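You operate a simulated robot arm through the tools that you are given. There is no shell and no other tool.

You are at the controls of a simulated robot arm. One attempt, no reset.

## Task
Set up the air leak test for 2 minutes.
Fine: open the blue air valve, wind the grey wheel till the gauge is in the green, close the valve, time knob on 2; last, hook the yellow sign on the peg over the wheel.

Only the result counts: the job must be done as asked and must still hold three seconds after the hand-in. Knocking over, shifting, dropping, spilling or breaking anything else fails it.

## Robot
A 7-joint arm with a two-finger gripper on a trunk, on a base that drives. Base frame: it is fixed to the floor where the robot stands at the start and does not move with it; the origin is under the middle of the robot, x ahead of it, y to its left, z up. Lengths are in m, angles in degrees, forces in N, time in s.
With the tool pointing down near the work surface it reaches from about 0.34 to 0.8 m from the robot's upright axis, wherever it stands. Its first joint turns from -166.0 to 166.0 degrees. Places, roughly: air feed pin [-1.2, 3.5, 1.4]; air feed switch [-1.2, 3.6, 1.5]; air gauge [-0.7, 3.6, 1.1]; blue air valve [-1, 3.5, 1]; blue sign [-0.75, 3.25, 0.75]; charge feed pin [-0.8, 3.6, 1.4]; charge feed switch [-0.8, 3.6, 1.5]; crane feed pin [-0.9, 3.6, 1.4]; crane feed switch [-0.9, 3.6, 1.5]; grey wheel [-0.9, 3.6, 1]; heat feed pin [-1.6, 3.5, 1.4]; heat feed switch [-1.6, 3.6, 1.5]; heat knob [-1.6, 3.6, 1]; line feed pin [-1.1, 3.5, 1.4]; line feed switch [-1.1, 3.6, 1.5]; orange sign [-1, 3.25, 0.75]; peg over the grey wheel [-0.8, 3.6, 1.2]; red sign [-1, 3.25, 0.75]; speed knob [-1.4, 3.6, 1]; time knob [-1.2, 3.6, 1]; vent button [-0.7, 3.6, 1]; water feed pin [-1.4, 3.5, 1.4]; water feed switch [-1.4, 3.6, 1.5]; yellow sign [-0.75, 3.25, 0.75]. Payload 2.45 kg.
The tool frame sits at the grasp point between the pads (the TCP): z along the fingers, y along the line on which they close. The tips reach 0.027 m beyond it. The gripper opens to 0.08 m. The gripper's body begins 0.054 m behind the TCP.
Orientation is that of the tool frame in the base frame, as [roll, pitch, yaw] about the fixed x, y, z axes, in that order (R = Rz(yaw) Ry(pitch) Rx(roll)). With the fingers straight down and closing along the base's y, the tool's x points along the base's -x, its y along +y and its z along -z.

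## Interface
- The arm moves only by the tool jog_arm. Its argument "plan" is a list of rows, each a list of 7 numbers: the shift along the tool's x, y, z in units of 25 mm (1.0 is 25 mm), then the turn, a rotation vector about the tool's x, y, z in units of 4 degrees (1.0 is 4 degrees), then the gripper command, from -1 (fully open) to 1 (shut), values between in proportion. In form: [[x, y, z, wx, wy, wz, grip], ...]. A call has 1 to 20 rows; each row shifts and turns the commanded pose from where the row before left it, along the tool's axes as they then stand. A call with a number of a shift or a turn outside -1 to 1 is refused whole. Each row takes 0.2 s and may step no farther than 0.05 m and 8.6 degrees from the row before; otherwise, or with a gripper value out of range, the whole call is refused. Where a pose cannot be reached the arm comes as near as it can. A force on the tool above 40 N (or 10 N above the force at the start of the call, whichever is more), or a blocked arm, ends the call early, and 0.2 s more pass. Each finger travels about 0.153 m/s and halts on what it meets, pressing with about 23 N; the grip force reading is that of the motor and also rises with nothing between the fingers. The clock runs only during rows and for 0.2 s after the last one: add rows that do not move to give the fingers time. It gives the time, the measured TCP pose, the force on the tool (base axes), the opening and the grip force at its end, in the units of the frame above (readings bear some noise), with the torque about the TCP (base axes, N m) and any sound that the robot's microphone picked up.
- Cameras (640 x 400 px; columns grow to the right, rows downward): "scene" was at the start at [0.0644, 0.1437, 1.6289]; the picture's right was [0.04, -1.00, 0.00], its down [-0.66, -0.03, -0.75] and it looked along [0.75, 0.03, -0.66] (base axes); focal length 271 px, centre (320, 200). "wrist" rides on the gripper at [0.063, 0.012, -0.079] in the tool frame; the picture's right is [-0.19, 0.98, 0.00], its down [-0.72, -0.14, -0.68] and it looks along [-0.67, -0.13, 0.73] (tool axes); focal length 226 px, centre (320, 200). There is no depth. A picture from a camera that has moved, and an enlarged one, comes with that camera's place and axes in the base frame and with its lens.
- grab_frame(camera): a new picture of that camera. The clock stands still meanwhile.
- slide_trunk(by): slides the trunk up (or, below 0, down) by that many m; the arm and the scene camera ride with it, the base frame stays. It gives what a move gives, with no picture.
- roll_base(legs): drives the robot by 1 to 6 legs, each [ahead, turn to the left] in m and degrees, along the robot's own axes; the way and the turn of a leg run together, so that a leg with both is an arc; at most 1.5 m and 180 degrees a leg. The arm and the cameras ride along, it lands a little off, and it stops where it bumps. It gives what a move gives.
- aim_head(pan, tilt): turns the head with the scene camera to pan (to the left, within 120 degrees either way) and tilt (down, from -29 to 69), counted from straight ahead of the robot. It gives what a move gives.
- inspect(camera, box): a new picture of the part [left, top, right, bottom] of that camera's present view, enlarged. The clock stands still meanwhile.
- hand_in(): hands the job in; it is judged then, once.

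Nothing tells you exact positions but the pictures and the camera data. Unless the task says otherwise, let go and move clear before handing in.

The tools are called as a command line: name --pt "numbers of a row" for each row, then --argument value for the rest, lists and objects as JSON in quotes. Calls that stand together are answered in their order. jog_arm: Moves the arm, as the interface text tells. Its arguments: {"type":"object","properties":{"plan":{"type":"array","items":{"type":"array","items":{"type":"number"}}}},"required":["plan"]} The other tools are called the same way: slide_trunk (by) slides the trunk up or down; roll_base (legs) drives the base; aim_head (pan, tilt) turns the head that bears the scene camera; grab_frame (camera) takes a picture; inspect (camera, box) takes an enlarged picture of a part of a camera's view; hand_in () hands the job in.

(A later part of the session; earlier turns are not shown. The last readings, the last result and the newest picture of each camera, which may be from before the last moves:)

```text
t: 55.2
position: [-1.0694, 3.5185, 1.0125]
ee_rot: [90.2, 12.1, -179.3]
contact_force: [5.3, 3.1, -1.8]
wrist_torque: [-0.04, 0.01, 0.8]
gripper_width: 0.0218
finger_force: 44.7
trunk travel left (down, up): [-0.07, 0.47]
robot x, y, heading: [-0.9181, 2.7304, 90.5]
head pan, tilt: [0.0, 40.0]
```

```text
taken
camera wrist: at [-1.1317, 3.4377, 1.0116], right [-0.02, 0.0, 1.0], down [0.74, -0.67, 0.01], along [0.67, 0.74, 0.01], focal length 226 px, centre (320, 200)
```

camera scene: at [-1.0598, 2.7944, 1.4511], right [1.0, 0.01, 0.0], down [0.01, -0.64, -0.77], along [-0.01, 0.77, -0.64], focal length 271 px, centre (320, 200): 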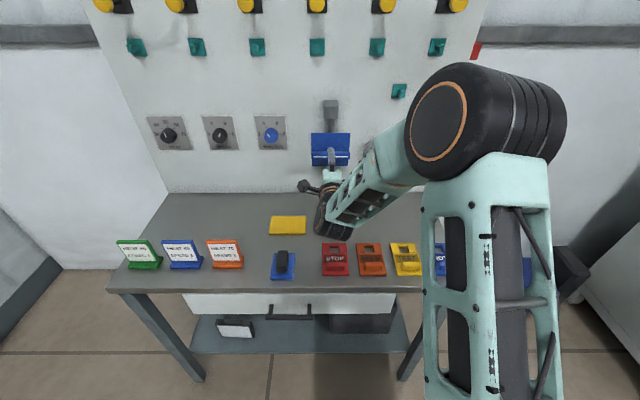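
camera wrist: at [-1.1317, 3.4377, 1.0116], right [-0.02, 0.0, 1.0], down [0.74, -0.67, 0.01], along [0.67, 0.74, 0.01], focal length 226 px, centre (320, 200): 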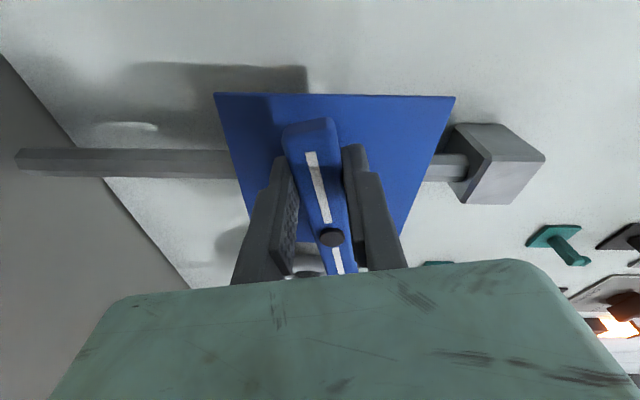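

The bar turns freely counter-clockwise. I'll continue toward vertical in steps.

jog_arm --pt "-0.003 -0.092 0 0 0 -1 1" --pt "-0.003 -0.092 0 0 0 -1 1" --pt "-0.003 -0.092 0 0 0 -1 1" --pt "-0.003 -0.092 0 0 0 -1 1" --pt "-0.003 -0.092 0 0 0 -1 1" --pt "-0.003 -0.092 0 0 0 -1 1" --pt "-0.003 -0.092 0 0 0 -1 1" --pt "-0.003 -0.092 0 0 0 -1 1" --pt "-0.003 -0.092 0 0 0 -1 1" --pt "-0.003 -0.092 0 0 0 -1 1" --pt "0 0 0 0 0 0 1"

grab_frame --camera "wrist"

```text
t: 57.6
position: [-1.0557, 3.5184, 0.9936]
ee_rot: [90.2, 52.1, -179.1]
contact_force: [9.4, -0.2, -5.3]
wrist_torque: [-0.37, 0.34, 0.85]
gripper_width: 0.0216
finger_force: 45.1
trunk travel left (down, up): [-0.07, 0.47]
robot x, y, heading: [-0.9182, 2.7317, 90.7]
head pan, tilt: [0.0, 40.0]
```

```text
taken
camera wrist: at [-1.1038, 3.4381, 0.951], right [-0.66, -0.01, 0.76], down [0.56, -0.67, 0.48], along [0.51, 0.74, 0.44], focal length 226 px, centre (320, 200)
```

wrist: 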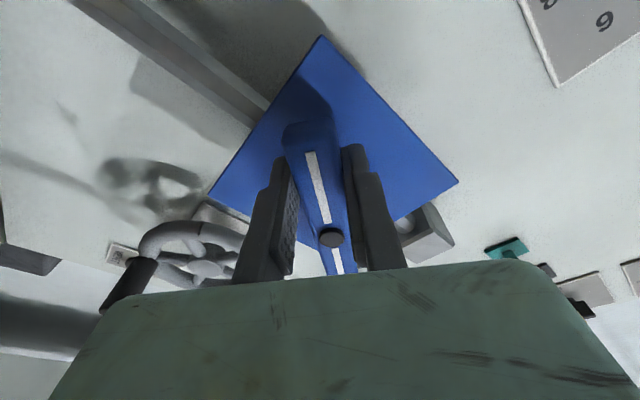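

Halfway there with small forces. I'll turn the remaining 38°.

jog_arm --pt "-0.003 -0.092 0 0 0 -1 1" --pt "-0.003 -0.092 0 0 0 -1 1" --pt "-0.003 -0.092 0 0 0 -1 1" --pt "-0.003 -0.092 0 0 0 -1 1" --pt "-0.003 -0.092 0 0 0 -1 1" --pt "-0.003 -0.092 0 0 0 -1 1" --pt "-0.003 -0.092 0 0 0 -1 1" --pt "-0.003 -0.092 0 0 0 -1 1" --pt "-0.003 -0.092 0 0 0 -1 1" --pt "-0.0015 -0.05 0 0 0 -0.55 1" --pt "0 0 0 0 0 0 1"

grab_frame --camera "wrist"

grab_frame --camera "scene"

```text
t: 60.0
position: [-1.0364, 3.5187, 0.9866]
ee_rot: [-139.3, 89.5, -48.6]
contact_force: [10.5, 2.7, -12.8]
wrist_torque: [-0.09, 0.77, 0.63]
gripper_width: 0.0215
finger_force: 45.2
trunk travel left (down, up): [-0.07, 0.47]
robot x, y, heading: [-0.9166, 2.7313, 90.7]
head pan, tilt: [0.0, 40.0]
```

```text
taken
camera wrist: at [-1.0463, 3.4387, 0.923], right [-0.98, -0.01, 0.19], down [0.15, -0.68, 0.72], along [0.12, 0.74, 0.67], focal length 226 px, centre (320, 200)
```

wrist: 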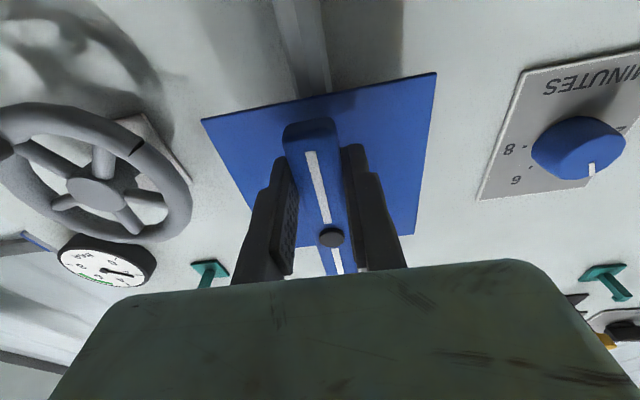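

```text
taken
camera scene: at [-1.0587, 2.7958, 1.4511], right [1.0, 0.01, 0.0], down [0.01, -0.64, -0.77], along [-0.01, 0.77, -0.64], focal length 271 px, centre (320, 200)
```

scene: 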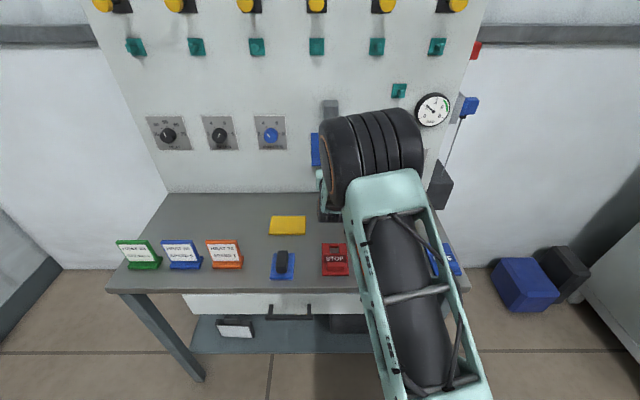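

The bar is now vertical, along the pipe. I'll release, back off and inspect the valve and gauge.

jog_arm --pt "0 0 0 0 0 0 -0.2" --pt "0 0 0 0 0 0 -0.2" --pt "0 0 0 0 0 0 -0.2" --pt "0 0 -0.8 0 0 0 -0.2" --pt "0 0 -1 0 0 0 -0.2" --pt "0 0 -1 0 0 0 -0.2" --pt "0 0 -0.6 0 0 0 -0.2" --pt "0 0 0 0 0 0 -0.2"

grab_frame --camera "wrist"

inspect --camera "scene" --box '[290, 70, 470, 190]'

```text
t: 61.8
position: [-1.0341, 3.4331, 0.9889]
ee_rot: [-106.6, 89.7, -15.7]
contact_force: [0.1, 0.1, 0.5]
wrist_torque: [0.0, 0.0, 0.0]
gripper_width: 0.048
finger_force: 0.0
trunk travel left (down, up): [-0.07, 0.47]
robot x, y, heading: [-0.9158, 2.7297, 90.8]
head pan, tilt: [0.0, 40.0]
```

```text
taken
camera wrist: at [-1.0451, 3.3543, 0.9246], right [-0.98, -0.01, 0.19], down [0.15, -0.68, 0.72], along [0.12, 0.73, 0.67], focal length 226 px, centre (320, 200)
```

wrist: 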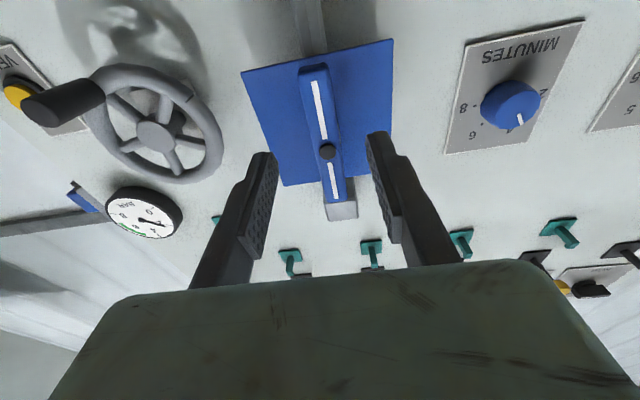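

```text
3.33 times, centred on (380, 130) of scene
camera zoom: at [-1.0597, 2.7942, 1.4511], right [1.0, 0.01, 0.0], down [0.01, -0.64, -0.77], along [-0.01, 0.77, -0.64], focal length 903 px, centre (120, 433)
```

zoom: 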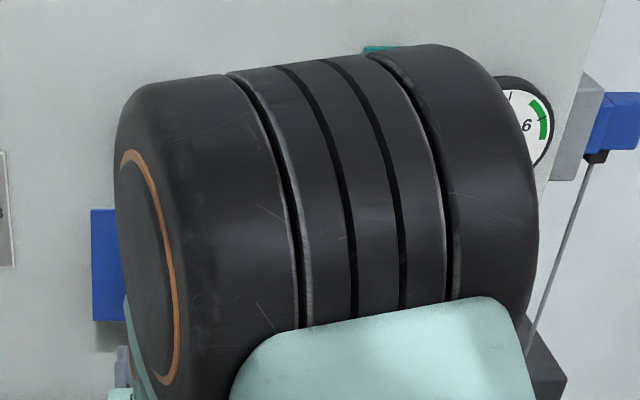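

The bar is aligned with the pipe. I'll check the gauge with the wrist camera.

inspect --camera "wrist" --box '[0, 30, 240, 250]'

inspect --camera "wrist" --box '[230, 0, 420, 230]'

```text
1.82 times, centred on (120, 140) of wrist
camera zoom: at [-1.0451, 3.3543, 0.9246], right [-0.98, -0.01, 0.19], down [0.15, -0.68, 0.72], along [0.12, 0.73, 0.67], focal length 411 px, centre (684, 309)
```

zoom: 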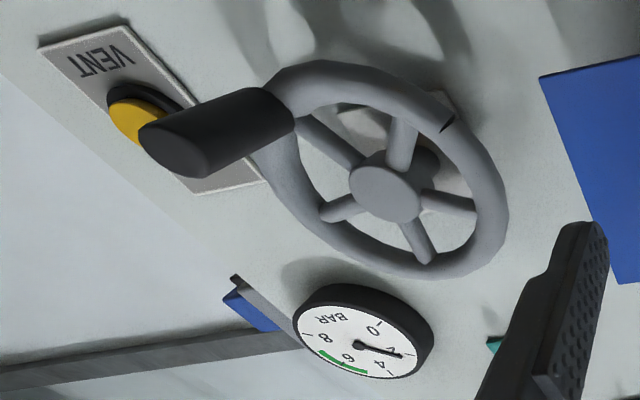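

```text
1.74 times, centred on (325, 115) of wrist
camera zoom: at [-1.0451, 3.3543, 0.9246], right [-0.98, -0.01, 0.19], down [0.15, -0.68, 0.72], along [0.12, 0.73, 0.67], focal length 393 px, centre (311, 348)
```

zoom: 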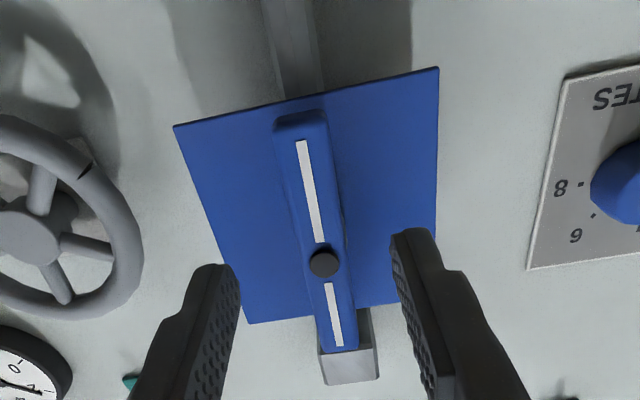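

The gauge already jumped to about 2 bar, so the valve is open. Next I'll move in front of the wheel's crank handle (tip at about (-0.843, 3.512, 0.949)) with fingers horizontal around it.

jog_arm --pt "0.195 -0.953 0.02 0 0 0 -0.5" --pt "0.195 -0.953 0.02 0 0 0 -0.5" --pt "0.195 -0.953 0.02 0 0 0 -0.5" --pt "0.195 -0.953 0.02 0 0 0 -0.5" --pt "0.195 -0.953 0.02 0 0 0 -0.5" --pt "0.195 -0.953 0.02 0 0 0 -0.5" --pt "0.195 -0.953 0.02 0 0 0 -0.5" --pt "0.195 -0.953 0.02 0 0 0 -0.5" --pt "0 0 0 0 0 0 -0.5"

grab_frame --camera "wrist"

grab_frame --camera "scene"

```text
t: 63.8
position: [-0.8448, 3.4393, 0.95]
ee_rot: [-114.8, 89.6, -24.0]
contact_force: [-0.1, 0.9, -0.1]
wrist_torque: [-0.05, 0.01, 0.03]
gripper_width: 0.0601
finger_force: 0.0
trunk travel left (down, up): [-0.07, 0.47]
robot x, y, heading: [-0.9184, 2.73, 90.8]
head pan, tilt: [0.0, 40.0]
```

```text
taken
camera wrist: at [-0.8558, 3.3586, 0.8857], right [-0.98, -0.01, 0.19], down [0.15, -0.68, 0.72], along [0.12, 0.73, 0.67], focal length 226 px, centre (320, 200)
```

wrist: 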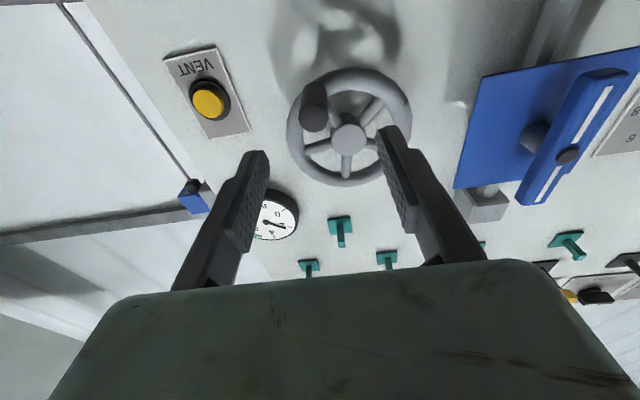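

```text
taken
camera scene: at [-1.0593, 2.7945, 1.4512], right [1.0, 0.01, 0.0], down [0.01, -0.64, -0.77], along [-0.01, 0.77, -0.64], focal length 271 px, centre (320, 200)
```

scene: 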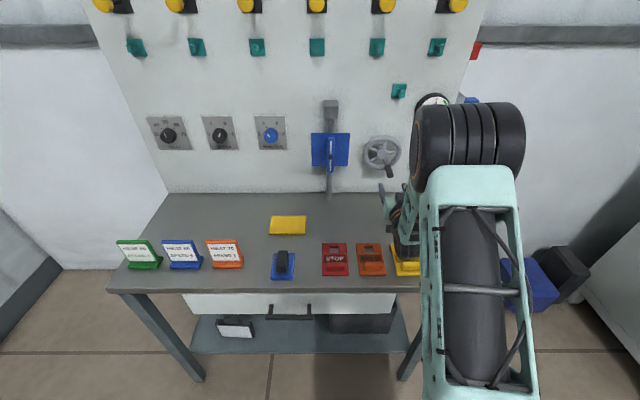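

The handle lies straight ahead between the fingers. I'll advance 86 mm so the fingers surround it, then close.

jog_arm --pt "0 0 1 0 0 0 -0.5" --pt "0 0 1 0 0 0 -0.5" --pt "0 0 0.8 0 0 0 -0.5" --pt "0 0 0.6 0 0 0 -0.5" --pt "0 0 0 0 0 0 -0.5"

grab_frame --camera "wrist"

```text
t: 65.0
position: [-0.8487, 3.5255, 0.9475]
ee_rot: [-113.6, 89.7, -22.8]
contact_force: [1.8, 0.5, 0.1]
wrist_torque: [-0.03, 0.0, 0.01]
gripper_width: 0.0598
finger_force: 0.0
trunk travel left (down, up): [-0.07, 0.47]
robot x, y, heading: [-0.9224, 2.7337, 90.8]
head pan, tilt: [0.0, 40.0]
```

```text
taken
camera wrist: at [-0.8592, 3.446, 0.8846], right [-0.98, -0.01, 0.19], down [0.15, -0.68, 0.72], along [0.12, 0.73, 0.67], focal length 226 px, centre (320, 200)
```

wrist: 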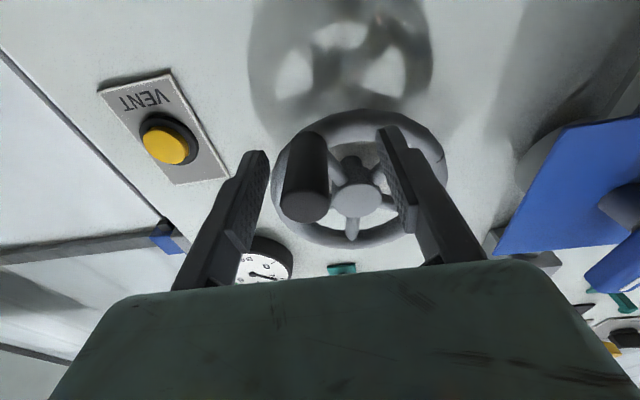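

The handle sits 5 mm to the right of centre; I'll shift right by that and close on it.

jog_arm --pt "-0.08 -0.22 0 0 0 0 -0.5" --pt "0 0 0 0 0 0 0" --pt "0 0 0 0 0 0 1" --pt "0 0 0 0 0 0 1" --pt "0 0 0 0 0 0 1"

grab_frame --camera "wrist"

grab_frame --camera "scene"

```text
t: 66.2
position: [-0.8427, 3.5251, 0.951]
ee_rot: [-120.4, 89.7, -29.5]
contact_force: [1.7, 2.6, -2.5]
wrist_torque: [0.09, 0.04, 0.82]
gripper_width: 0.0211
finger_force: 45.2
trunk travel left (down, up): [-0.07, 0.47]
robot x, y, heading: [-0.918, 2.7295, 90.5]
head pan, tilt: [0.0, 40.0]
```

```text
taken
camera wrist: at [-0.8532, 3.446, 0.887], right [-0.98, -0.01, 0.19], down [0.15, -0.68, 0.72], along [0.12, 0.74, 0.67], focal length 226 px, centre (320, 200)
```

wrist: 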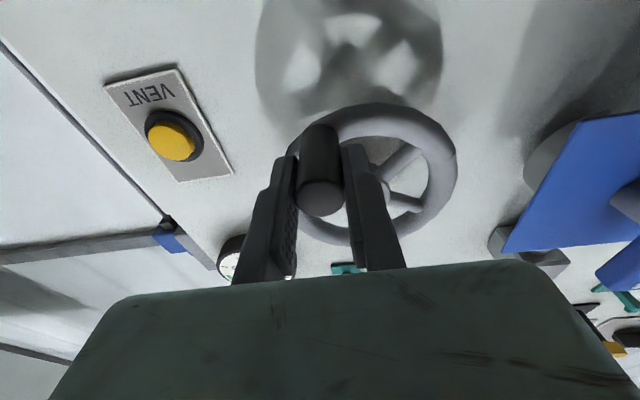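

```text
taken
camera scene: at [-1.0594, 2.7949, 1.4511], right [1.0, 0.01, 0.0], down [0.01, -0.64, -0.77], along [-0.01, 0.77, -0.64], focal length 271 px, centre (320, 200)
```

scene: 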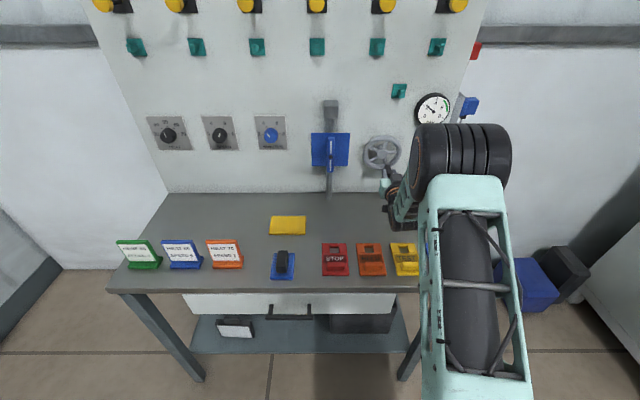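

The handle is gripped (21 mm). I'll wind clockwise 30° around the hub, keeping the tool orientation, and watch the gauge.

jog_arm --pt "0.095 0.229 0 0 0 0 1" --pt "0.07 0.238 0 0 0 0 1" --pt "0.044 0.244 0 0 0 0 1" --pt "0.018 0.247 0 0 0 0 1" --pt "-0.007 0.248 0 0 0 0 1" --pt "0 0 0 0 0 0 1"

inspect --camera "scene" --box '[350, 70, 470, 190]'

grab_frame --camera "wrist"

```text
t: 67.6
position: [-0.872, 3.5244, 0.9441]
ee_rot: [-140.7, 89.6, -49.9]
contact_force: [2.2, -7.9, -7.1]
wrist_torque: [0.05, 0.05, 0.77]
gripper_width: 0.0215
finger_force: 44.8
trunk travel left (down, up): [-0.07, 0.47]
robot x, y, heading: [-0.9225, 2.7309, 90.9]
head pan, tilt: [0.0, 40.0]
```

```text
3.33 times, centred on (410, 130) of scene
camera zoom: at [-1.0594, 2.7943, 1.4511], right [1.0, 0.01, 0.0], down [0.01, -0.64, -0.77], along [-0.01, 0.77, -0.64], focal length 903 px, centre (20, 433)
```

zoom: 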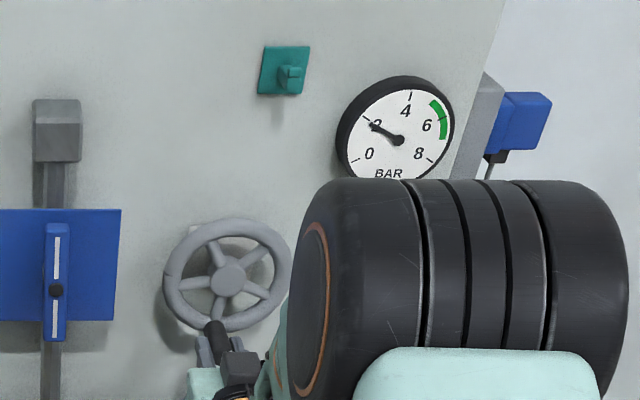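

```text
taken
camera wrist: at [-0.8828, 3.4444, 0.881], right [-0.98, -0.01, 0.19], down [0.15, -0.68, 0.72], along [0.12, 0.74, 0.67], focal length 226 px, centre (320, 200)
```

wrist: 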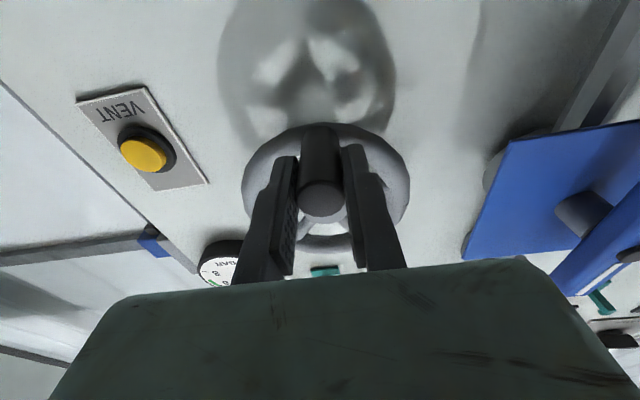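

The wheel turned 30° clockwise smoothly, and the scene camera has a clear view of the gauge. I'll zoom on the gauge for a baseline and continue another 60° clockwise.

inspect --camera "scene" --box '[410, 85, 460, 125]'

jog_arm --pt "-0.045 0.243 0 0 0 0 1" --pt "-0.071 0.238 0 0 0 0 1" --pt "-0.096 0.229 0 0 0 0 1" --pt "-0.119 0.218 0 0 0 0 1" --pt "-0.141 0.204 0 0 0 0 1" --pt "-0.161 0.188 0 0 0 0 1" --pt "-0.18 0.17 0 0 0 0 1" --pt "-0.197 0.151 0 0 0 0 1" --pt "-0.211 0.13 0 0 0 0 1" --pt "-0.224 0.107 0 0 0 0 1" --pt "0 0 0 0 0 0 1"

inspect --camera "scene" --box '[410, 85, 460, 125]'

inspect --camera "scene" --box '[350, 70, 470, 190]'

```text
10.00 times, centred on (435, 105) of scene
camera zoom: at [-1.0594, 2.7943, 1.4511], right [1.0, 0.01, 0.0], down [0.01, -0.64, -0.77], along [-0.01, 0.77, -0.64], focal length 2709 px, centre (-830, 1150)
```

zoom: 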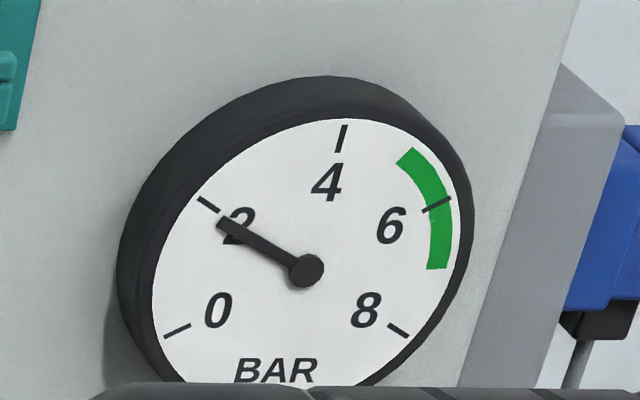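

```text
t: 70.0
position: [-0.9171, 3.5228, 0.9797]
ee_rot: [-120.9, 89.8, -30.3]
contact_force: [12.4, -4.6, -4.4]
wrist_torque: [-0.22, 0.37, 0.7]
gripper_width: 0.0215
finger_force: 45.3
trunk travel left (down, up): [-0.07, 0.47]
robot x, y, heading: [-0.9211, 2.7292, 90.9]
head pan, tilt: [0.0, 40.0]
```

```text
10.00 times, centred on (435, 105) of scene
camera zoom: at [-1.0582, 2.7944, 1.4513], right [1.0, 0.01, 0.0], down [0.01, -0.64, -0.77], along [-0.01, 0.77, -0.64], focal length 2709 px, centre (-830, 1150)
```

zoom: 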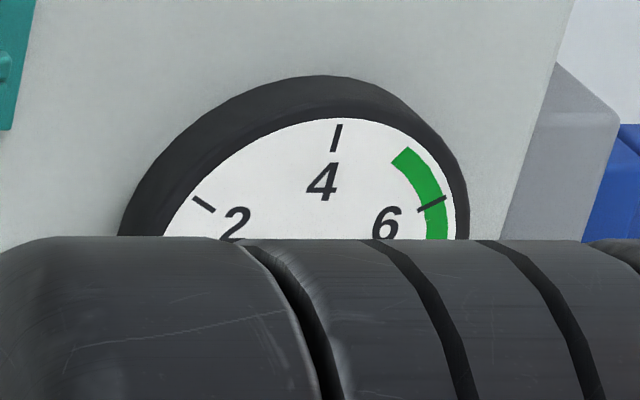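

```text
3.33 times, centred on (410, 130) of scene
camera zoom: at [-1.0582, 2.7944, 1.4513], right [1.0, 0.01, 0.0], down [0.01, -0.64, -0.77], along [-0.01, 0.77, -0.64], focal length 903 px, centre (20, 433)
```

zoom: 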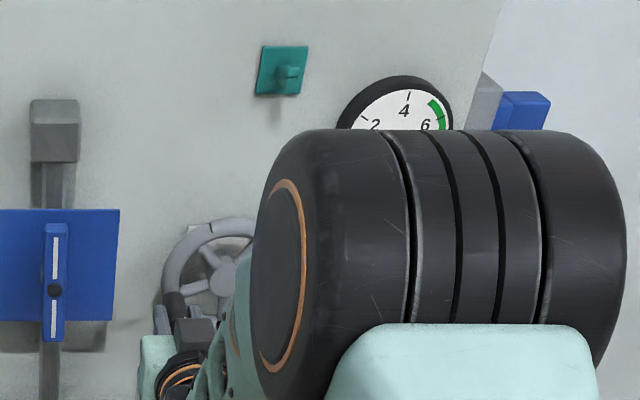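

The needle seems to have dropped below "2", so clockwise may lower the pressure. I'll check with the wrist camera.

grab_frame --camera "wrist"

inspect --camera "wrist" --box '[130, 200, 280, 300]'

```text
taken
camera wrist: at [-0.9275, 3.4432, 0.9171], right [-0.98, -0.01, 0.19], down [0.15, -0.68, 0.72], along [0.12, 0.73, 0.67], focal length 226 px, centre (320, 200)
```

wrist: 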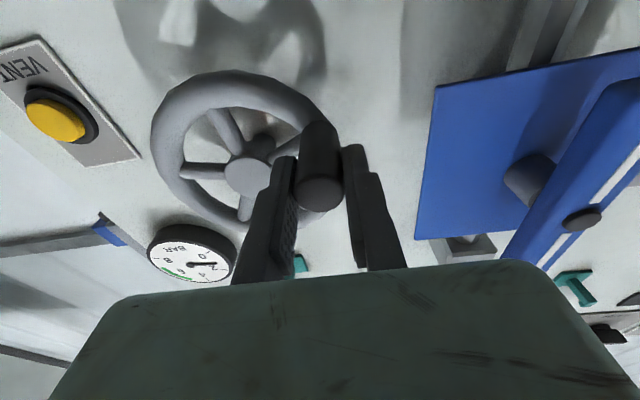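

```text
4.00 times, centred on (205, 250) of wrist
camera zoom: at [-0.9275, 3.4432, 0.9171], right [-0.98, -0.01, 0.19], down [0.15, -0.68, 0.72], along [0.12, 0.73, 0.67], focal length 904 px, centre (780, 0)
```

zoom: 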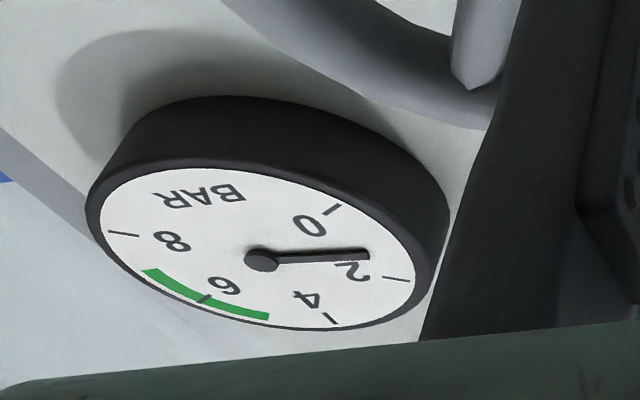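

The gauge fell to about 1.5 bar, so I need to wind counter-clockwise (about 2 turns). The path fits a circle centred (-0.868, 0.997) with radius 0.0525; I'll wind back 120° counter-clockwise first.

jog_arm --pt "0.398 -0.188 0 0 0 0 1" --pt "0.349 -0.266 0 0 0 0 1" --pt "0.286 -0.334 0 0 0 0 1" --pt "0.21 -0.385 0 0 0 0 1" --pt "0.125 -0.421 0 0 0 0 1" --pt "0.035 -0.438 0 0 0 0 1" --pt "-0.056 -0.436 0 0 0 0 1" --pt "-0.146 -0.414 0 0 0 0 1" --pt "-0.229 -0.375 0 0 0 0 1" --pt "-0.302 -0.319 0 0 0 0 1" --pt "0 0 0 0 0 0 1"

grab_frame --camera "wrist"

inspect --camera "scene" --box '[350, 70, 470, 190]'

```text
t: 72.4
position: [-0.8269, 3.5251, 0.9684]
ee_rot: [-37.8, 89.7, 52.8]
contact_force: [-2.0, -5.5, 8.4]
wrist_torque: [-0.24, 0.24, 0.39]
gripper_width: 0.0212
finger_force: 45.7
trunk travel left (down, up): [-0.07, 0.47]
robot x, y, heading: [-0.9204, 2.734, 90.8]
head pan, tilt: [0.0, 40.0]
```

```text
taken
camera wrist: at [-0.8377, 3.446, 0.9042], right [-0.98, -0.01, 0.19], down [0.15, -0.68, 0.71], along [0.12, 0.73, 0.67], focal length 226 px, centre (320, 200)
```

wrist: 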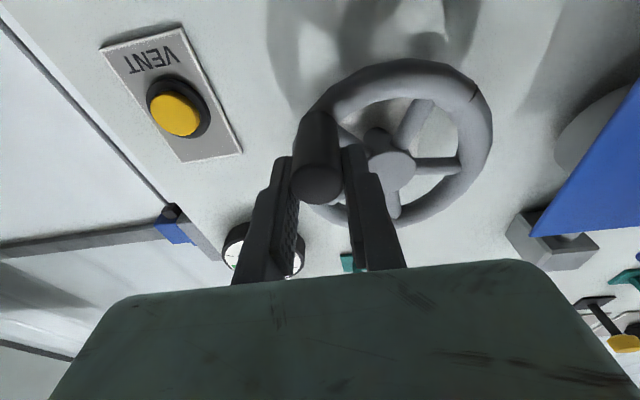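

```text
3.33 times, centred on (410, 130) of scene
camera zoom: at [-1.0598, 2.793, 1.4514], right [1.0, 0.01, 0.0], down [0.01, -0.64, -0.77], along [-0.01, 0.77, -0.64], focal length 903 px, centre (20, 433)
```

zoom: 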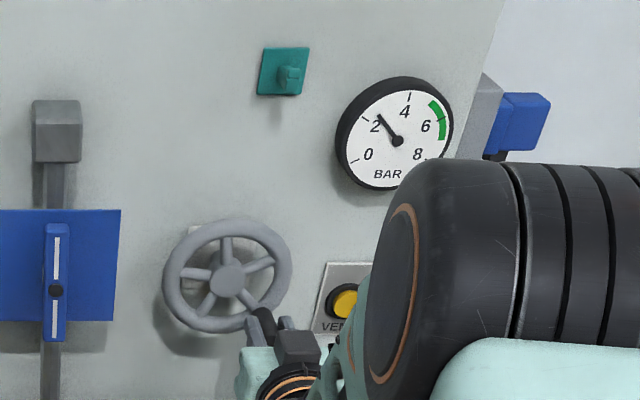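

The gauge rose to about 2.6 bar — about 3.3 bar per turn counter-clockwise, so roughly one more turn is needed. I'll wind another 180° counter-clockwise.

jog_arm --pt "-0.381 -0.2 0 0 0 0 1" --pt "-0.414 -0.116 0 0 0 0 1" --pt "-0.43 -0.028 0 0 0 0 1" --pt "-0.426 0.062 0 0 0 0 1" --pt "-0.404 0.149 0 0 0 0 1" --pt "-0.364 0.23 0 0 0 0 1" --pt "-0.308 0.301 0 0 0 0 1" --pt "-0.239 0.358 0 0 0 0 1" --pt "0 0 0 0 0 0 1"

grab_frame --camera "wrist"

inspect --camera "scene" --box '[350, 70, 470, 190]'

```text
t: 74.4
position: [-0.85, 3.5244, 1.0391]
ee_rot: [-111.9, 89.7, -21.1]
contact_force: [0.1, 0.1, 0.1]
wrist_torque: [-0.02, 0.01, 0.0]
gripper_width: 0.0
finger_force: 29.9
trunk travel left (down, up): [-0.07, 0.47]
robot x, y, heading: [-0.9181, 2.7299, 90.7]
head pan, tilt: [0.0, 40.0]
```

```text
taken
camera wrist: at [-0.8605, 3.4447, 0.9748], right [-0.98, -0.01, 0.19], down [0.15, -0.68, 0.72], along [0.12, 0.73, 0.67], focal length 226 px, centre (320, 200)
```

wrist: 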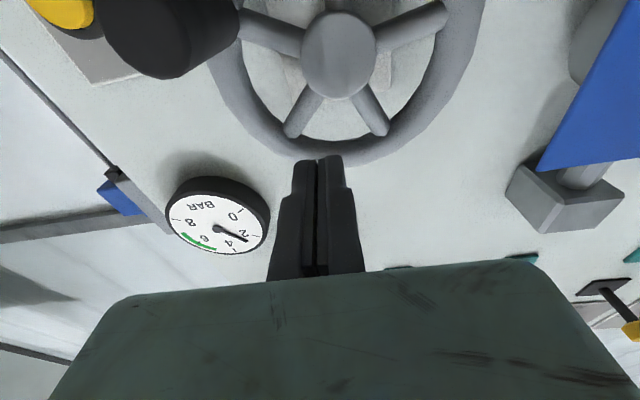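

```text
3.33 times, centred on (410, 130) of scene
camera zoom: at [-1.0597, 2.7942, 1.4511], right [1.0, 0.01, 0.0], down [0.01, -0.64, -0.77], along [-0.01, 0.77, -0.64], focal length 903 px, centre (20, 433)
```

zoom: 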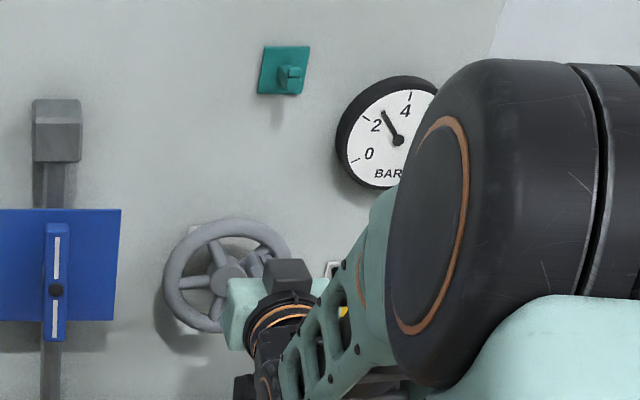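

The handle slipped out of the grip when the motion ran along the pads; the gripper is closed and empty, the handle is left at about -23° (right side) and the gauge is near 2.8. I'll back off and instead push the handle around the circle with the closed fingers from behind.

jog_arm --pt "0 0 -0.8 0 0 0 1" --pt "0 0 -0.8 0 0 0 1" --pt "0 0 -0.8 0 0 0 1" --pt "0.857 -0.1 0 0 0 0 1" --pt "0.857 -0.1 0 0 0 0 1" --pt "0.857 -0.1 0 0 0 0 1" --pt "0.857 -0.1 0 0 0 0 1" --pt "0 0 0 0 0 0 1"

grab_frame --camera "wrist"

inspect --camera "scene" --box '[350, 70, 470, 190]'

```text
t: 76.2
position: [-0.8362, 3.4656, 0.953]
ee_rot: [-114.8, 89.6, -24.0]
contact_force: [-0.3, 0.1, -0.4]
wrist_torque: [-0.03, -0.06, 0.02]
gripper_width: 0.0001
finger_force: 29.9
trunk travel left (down, up): [-0.07, 0.47]
robot x, y, heading: [-0.9169, 2.7299, 90.6]
head pan, tilt: [0.0, 40.0]
```

```text
taken
camera wrist: at [-0.8475, 3.3863, 0.889], right [-0.98, -0.01, 0.19], down [0.15, -0.68, 0.72], along [0.12, 0.73, 0.67], focal length 226 px, centre (320, 200)
```

wrist: 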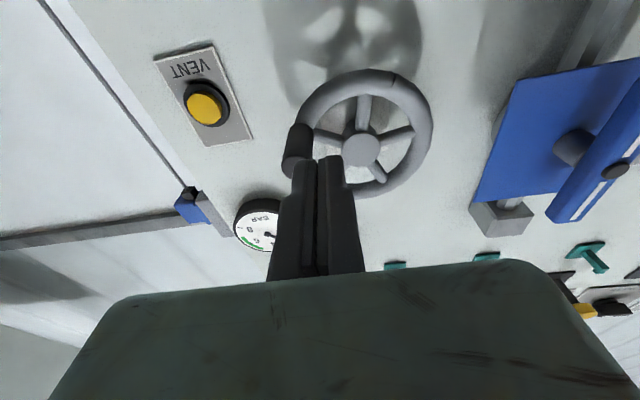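

```text
3.33 times, centred on (410, 130) of scene
camera zoom: at [-1.0594, 2.7946, 1.4512], right [1.0, 0.01, 0.0], down [0.01, -0.64, -0.77], along [-0.01, 0.77, -0.64], focal length 903 px, centre (20, 433)
```

zoom: 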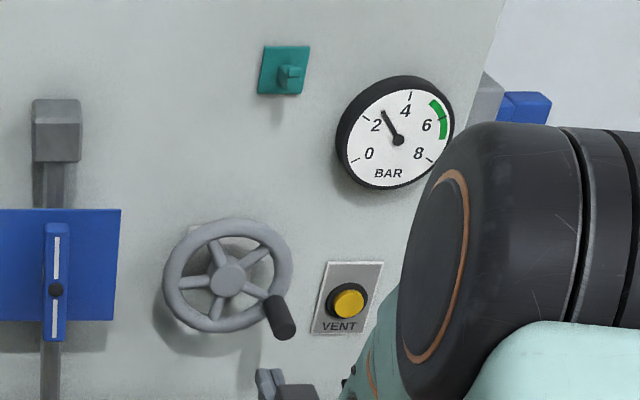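

The handle is at about (-0.82, 0.973), the gauge at ~2.9. I'll insert the closed fingers just behind (below-left of) the handle and start pushing it counter-clockwise.

jog_arm --pt "0.1 0.1 0.8 0 0 0 1" --pt "0 0 0.8 0 0 0 1" --pt "0 0 0.8 0 0 0 1" --pt "0 0 0 0 0 0 1"

jog_arm --pt "-0.284 -0.346 0 0 0 0 1" --pt "-0.35 -0.279 0 0 0 0 1" --pt "-0.4 -0.2 0 0 0 0 1" --pt "-0.433 -0.113 0 0 0 0 1" --pt "-0.447 -0.02 0 0 0 0 1" --pt "-0.441 0.073 0 0 0 0 1" --pt "0 0 0 0 0 0 1"

grab_frame --camera "wrist"

inspect --camera "scene" --box '[350, 70, 470, 190]'

```text
t: 77.2
position: [-0.8384, 3.5261, 0.9506]
ee_rot: [-115.5, 89.6, -24.7]
contact_force: [-0.4, 0.6, 0.0]
wrist_torque: [-0.02, -0.02, 0.01]
gripper_width: 0.0001
finger_force: 29.5
trunk travel left (down, up): [-0.07, 0.47]
robot x, y, heading: [-0.9193, 2.7315, 90.7]
head pan, tilt: [0.0, 40.0]
```

```text
t: 78.8
position: [-0.8179, 3.5258, 1.0083]
ee_rot: [-116.2, 89.7, -25.5]
contact_force: [-0.1, -0.4, -0.9]
wrist_torque: [-0.01, 0.01, 0.03]
gripper_width: 0.0
finger_force: 30.0
trunk travel left (down, up): [-0.07, 0.47]
robot x, y, heading: [-0.9198, 2.731, 90.5]
head pan, tilt: [0.0, 40.0]
```

```text
taken
camera wrist: at [-0.828, 3.4462, 0.9443], right [-0.98, -0.01, 0.19], down [0.15, -0.68, 0.72], along [0.12, 0.73, 0.67], focal length 226 px, centre (320, 200)
```

wrist: 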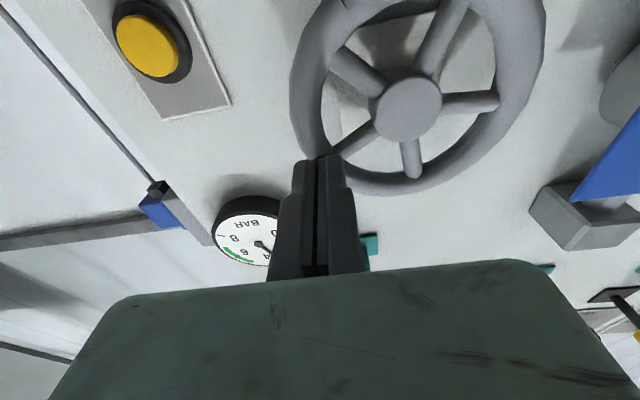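

```text
3.33 times, centred on (410, 130) of scene
camera zoom: at [-1.0596, 2.7944, 1.4511], right [1.0, 0.01, 0.0], down [0.01, -0.64, -0.77], along [-0.01, 0.77, -0.64], focal length 903 px, centre (20, 433)
```

zoom: 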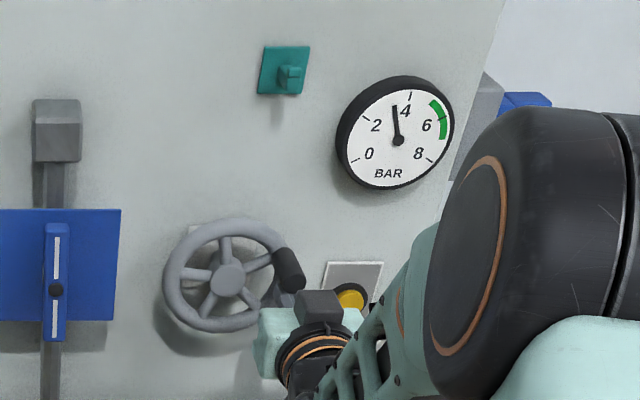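

Pushing works: the gauge is now about 3.4. I'll continue another 96° counter-clockwise.

jog_arm --pt "-0.417 0.163 0 0 0 0 1" --pt "-0.373 0.246 0 0 0 0 1" --pt "-0.314 0.319 0 0 0 0 1" --pt "-0.241 0.377 0 0 0 0 1" --pt "-0.157 0.419 0 0 0 0 1" --pt "-0.067 0.442 0 0 0 0 1" --pt "0.027 0.447 0 0 0 0 1" --pt "0.119 0.431 0 0 0 0 1" --pt "0 0 0 0 0 0 1"

grab_frame --camera "wrist"

inspect --camera "scene" --box '[350, 70, 470, 190]'

```text
t: 80.8
position: [-0.8891, 3.5228, 1.0468]
ee_rot: [-108.8, 89.7, -17.9]
contact_force: [0.5, 1.3, -0.4]
wrist_torque: [0.04, 0.0, -0.02]
gripper_width: 0.0002
finger_force: 29.6
trunk travel left (down, up): [-0.07, 0.47]
robot x, y, heading: [-0.9169, 2.7287, 90.8]
head pan, tilt: [0.0, 40.0]
```

```text
taken
camera wrist: at [-0.8993, 3.4437, 0.9833], right [-0.98, -0.01, 0.19], down [0.15, -0.68, 0.72], along [0.12, 0.73, 0.67], focal length 226 px, centre (320, 200)
```

wrist: 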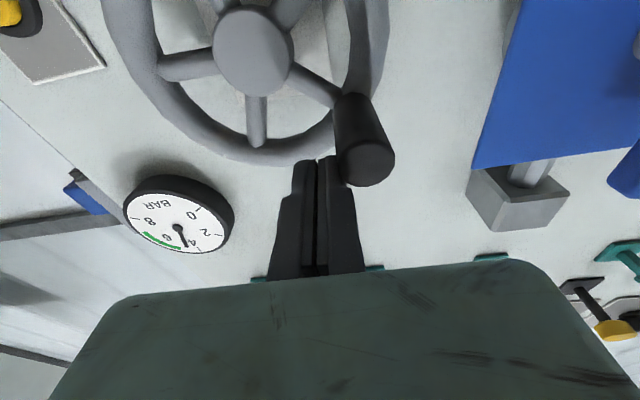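

```text
3.33 times, centred on (410, 130) of scene
camera zoom: at [-1.0597, 2.7944, 1.4511], right [1.0, 0.01, 0.0], down [0.01, -0.64, -0.77], along [-0.01, 0.77, -0.64], focal length 903 px, centre (20, 433)
```

zoom: 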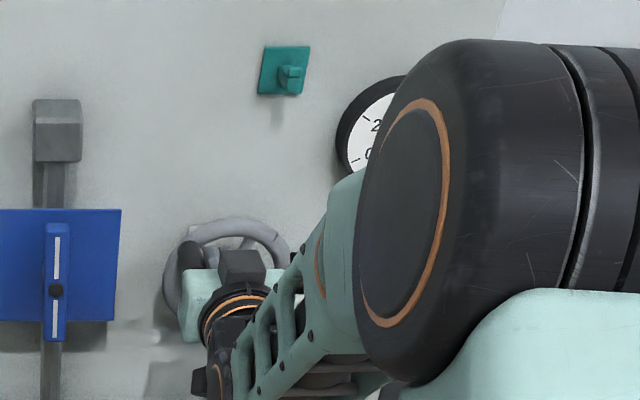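

inspect --camera "wrist" --box '[110, 160, 250, 260]'

```text
4.00 times, centred on (180, 210) of wrist
camera zoom: at [-0.8993, 3.4437, 0.9833], right [-0.98, -0.01, 0.19], down [0.15, -0.68, 0.72], along [0.12, 0.73, 0.67], focal length 904 px, centre (880, 160)
```

zoom: 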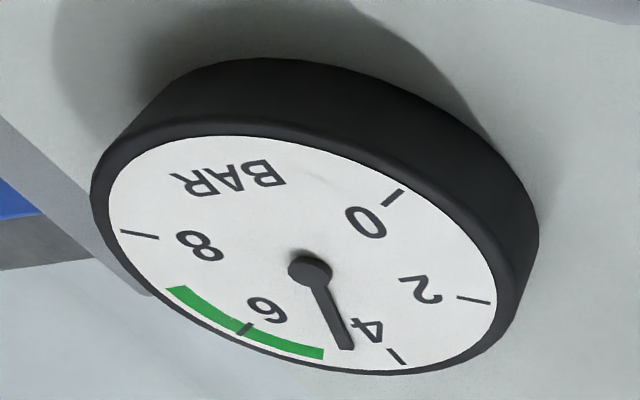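

The gauge reads about 4.6 with the green starting near 5.1. I'll push another 84° and look again.

jog_arm --pt "0.206 0.397 0 0 0 0 1" --pt "0.284 0.346 0 0 0 0 1" --pt "0.35 0.279 0 0 0 0 1" --pt "0.4 0.2 0 0 0 0 1" --pt "0.433 0.113 0 0 0 0 1" --pt "0.447 0.02 0 0 0 0 1" --pt "0.441 -0.073 0 0 0 0 1" --pt "0 0 0 0 0 0 1"

grab_frame --camera "wrist"

inspect --camera "scene" --box '[350, 70, 470, 190]'

```text
t: 82.6
position: [-0.9198, 3.5237, 0.9804]
ee_rot: [-118.5, 89.7, -27.7]
contact_force: [-0.4, 0.3, -0.2]
wrist_torque: [0.01, -0.01, 0.05]
gripper_width: 0.0002
finger_force: 29.9
trunk travel left (down, up): [-0.07, 0.47]
robot x, y, heading: [-0.9189, 2.7355, 90.7]
head pan, tilt: [0.0, 40.0]
```

```text
taken
camera wrist: at [-0.9315, 3.4439, 0.9171], right [-0.98, -0.01, 0.19], down [0.15, -0.68, 0.72], along [0.12, 0.74, 0.67], focal length 226 px, centre (320, 200)
```

wrist: 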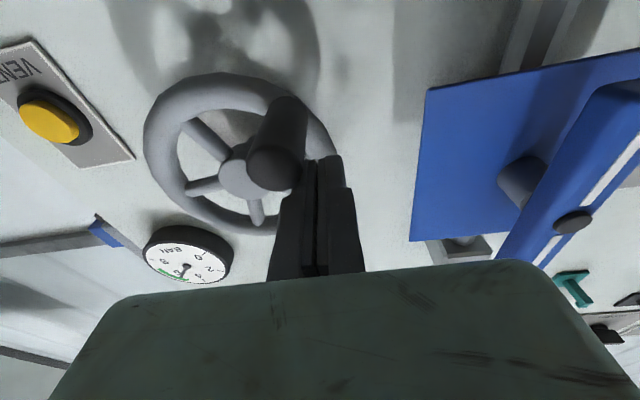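

```text
3.33 times, centred on (410, 130) of scene
camera zoom: at [-1.0595, 2.7945, 1.4511], right [1.0, 0.01, 0.0], down [0.01, -0.64, -0.77], along [-0.01, 0.77, -0.64], focal length 903 px, centre (20, 433)
```

zoom: 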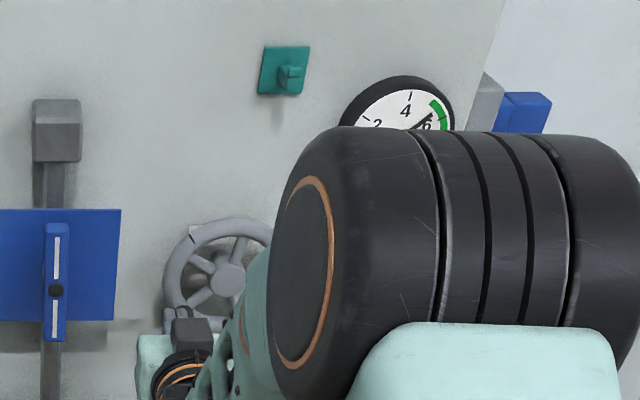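

inspect --camera "scene" --box '[410, 85, 460, 125]'

inspect --camera "wrist" --box '[130, 210, 250, 300]'

```text
10.00 times, centred on (435, 105) of scene
camera zoom: at [-1.0595, 2.7945, 1.4511], right [1.0, 0.01, 0.0], down [0.01, -0.64, -0.77], along [-0.01, 0.77, -0.64], focal length 2709 px, centre (-830, 1150)
```

zoom: 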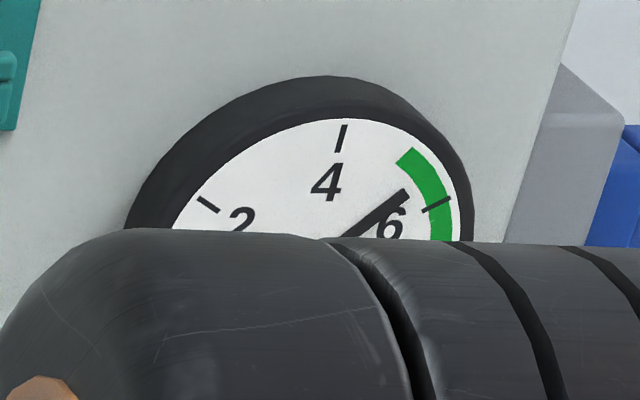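

```text
4.44 times, centred on (190, 255) of wrist
camera zoom: at [-0.9315, 3.4439, 0.9171], right [-0.98, -0.01, 0.19], down [0.15, -0.68, 0.72], along [0.12, 0.74, 0.67], focal length 1005 px, centre (898, -44)
```

zoom: 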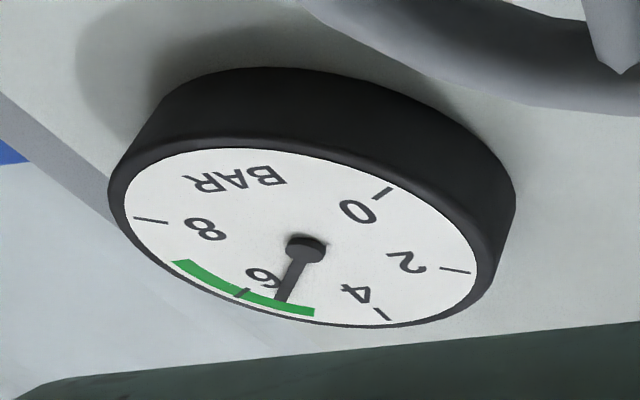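

The needle is at about 5.5, inside the green; I'll push some 46° more to centre it near 6.

jog_arm --pt "0.417 -0.163 0 0 0 0 1" --pt "0.373 -0.246 0 0 0 0 1" --pt "0.314 -0.319 0 0 0 0 1" --pt "0.241 -0.377 0 0 0 0 1" --pt "0 0 0 0 0 0 1"

inspect --camera "scene" --box '[410, 85, 460, 125]'

grab_frame --camera "wrist"

```text
t: 83.8
position: [-0.8938, 3.523, 0.9484]
ee_rot: [-115.0, 89.6, -24.2]
contact_force: [0.2, 1.4, 0.3]
wrist_torque: [0.01, -0.01, -0.02]
gripper_width: 0.0001
finger_force: 30.3
trunk travel left (down, up): [-0.07, 0.47]
robot x, y, heading: [-0.9202, 2.7321, 90.7]
head pan, tilt: [0.0, 40.0]
```

```text
10.00 times, centred on (435, 105) of scene
camera zoom: at [-1.0594, 2.7944, 1.4512], right [1.0, 0.01, 0.0], down [0.01, -0.64, -0.77], along [-0.01, 0.77, -0.64], focal length 2709 px, centre (-830, 1150)
```

zoom: 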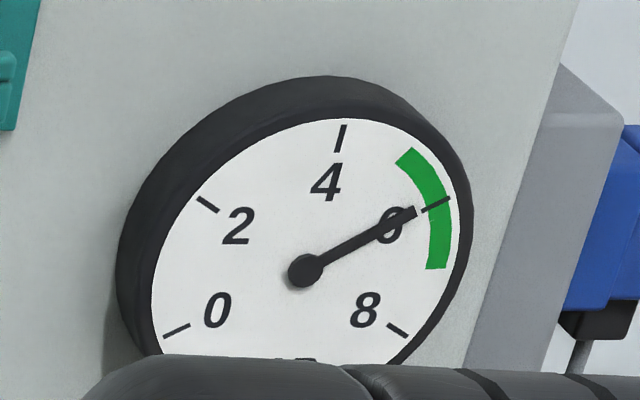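

```text
taken
camera wrist: at [-0.9043, 3.4434, 0.884], right [-0.98, -0.01, 0.19], down [0.15, -0.68, 0.72], along [0.12, 0.73, 0.67], focal length 226 px, centre (320, 200)
```

wrist: 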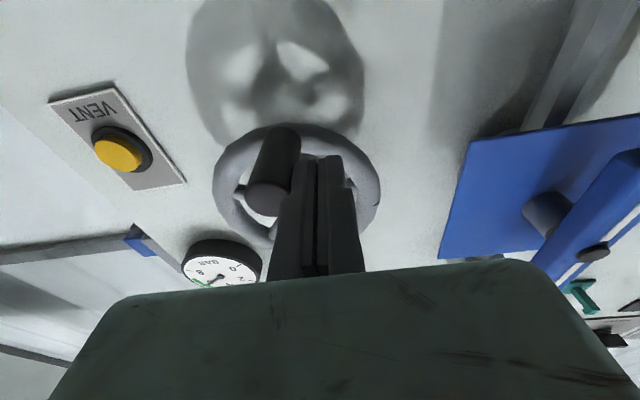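

The needle points exactly at 6, mid-green. Now I'll back away from the wheel and line up with the vertical valve bar's lower half to close it.

jog_arm --pt "0 0 -0.9 0 0 0 1" --pt "0 0 -0.9 0 0 0 1" --pt "0 0 -0.9 0 0 0 1" --pt "0 0 -0.9 0 0 0 1" --pt "-0.257 0.945 0 0 0 0 0.4" --pt "-0.257 0.945 0 0 0 0 -0.2" --pt "-0.257 0.945 0 0 0 0 -0.2" --pt "-0.257 0.945 0 0 0 0 -0.2" --pt "-0.257 0.945 0 0 0 0 -0.2" --pt "-0.257 0.945 0 0 0 0 -0.2" --pt "0 0 0 0 0 0 -0.2"

grab_frame --camera "wrist"

grab_frame --camera "scene"

```text
t: 86.2
position: [-1.0351, 3.4313, 0.9869]
ee_rot: [-108.8, 89.7, -17.9]
contact_force: [0.1, -1.0, -0.3]
wrist_torque: [0.0, 0.0, 0.01]
gripper_width: 0.0481
finger_force: 0.0
trunk travel left (down, up): [-0.07, 0.47]
robot x, y, heading: [-0.9174, 2.7335, 91.0]
head pan, tilt: [0.0, 40.0]
```

```text
taken
camera wrist: at [-1.0453, 3.352, 0.9229], right [-0.98, -0.01, 0.19], down [0.15, -0.68, 0.72], along [0.12, 0.73, 0.67], focal length 226 px, centre (320, 200)
```

wrist: 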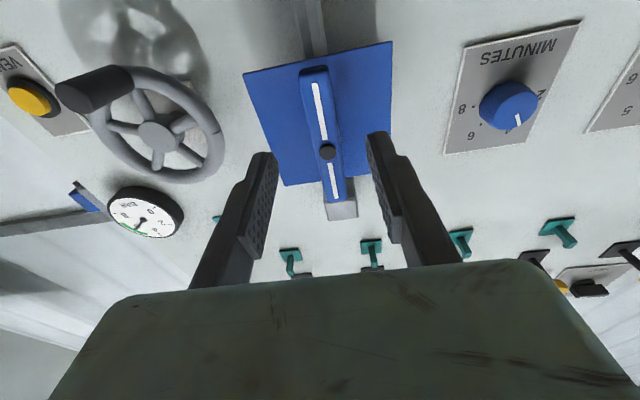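

```text
taken
camera scene: at [-1.06, 2.7942, 1.4511], right [1.0, 0.01, 0.0], down [0.01, -0.64, -0.77], along [-0.01, 0.77, -0.64], focal length 271 px, centre (320, 200)
```

scene: 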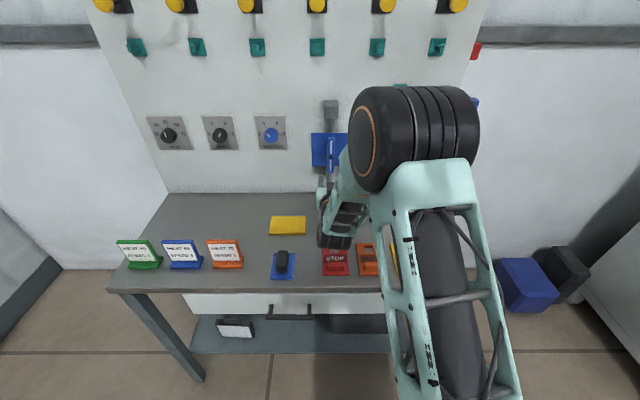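

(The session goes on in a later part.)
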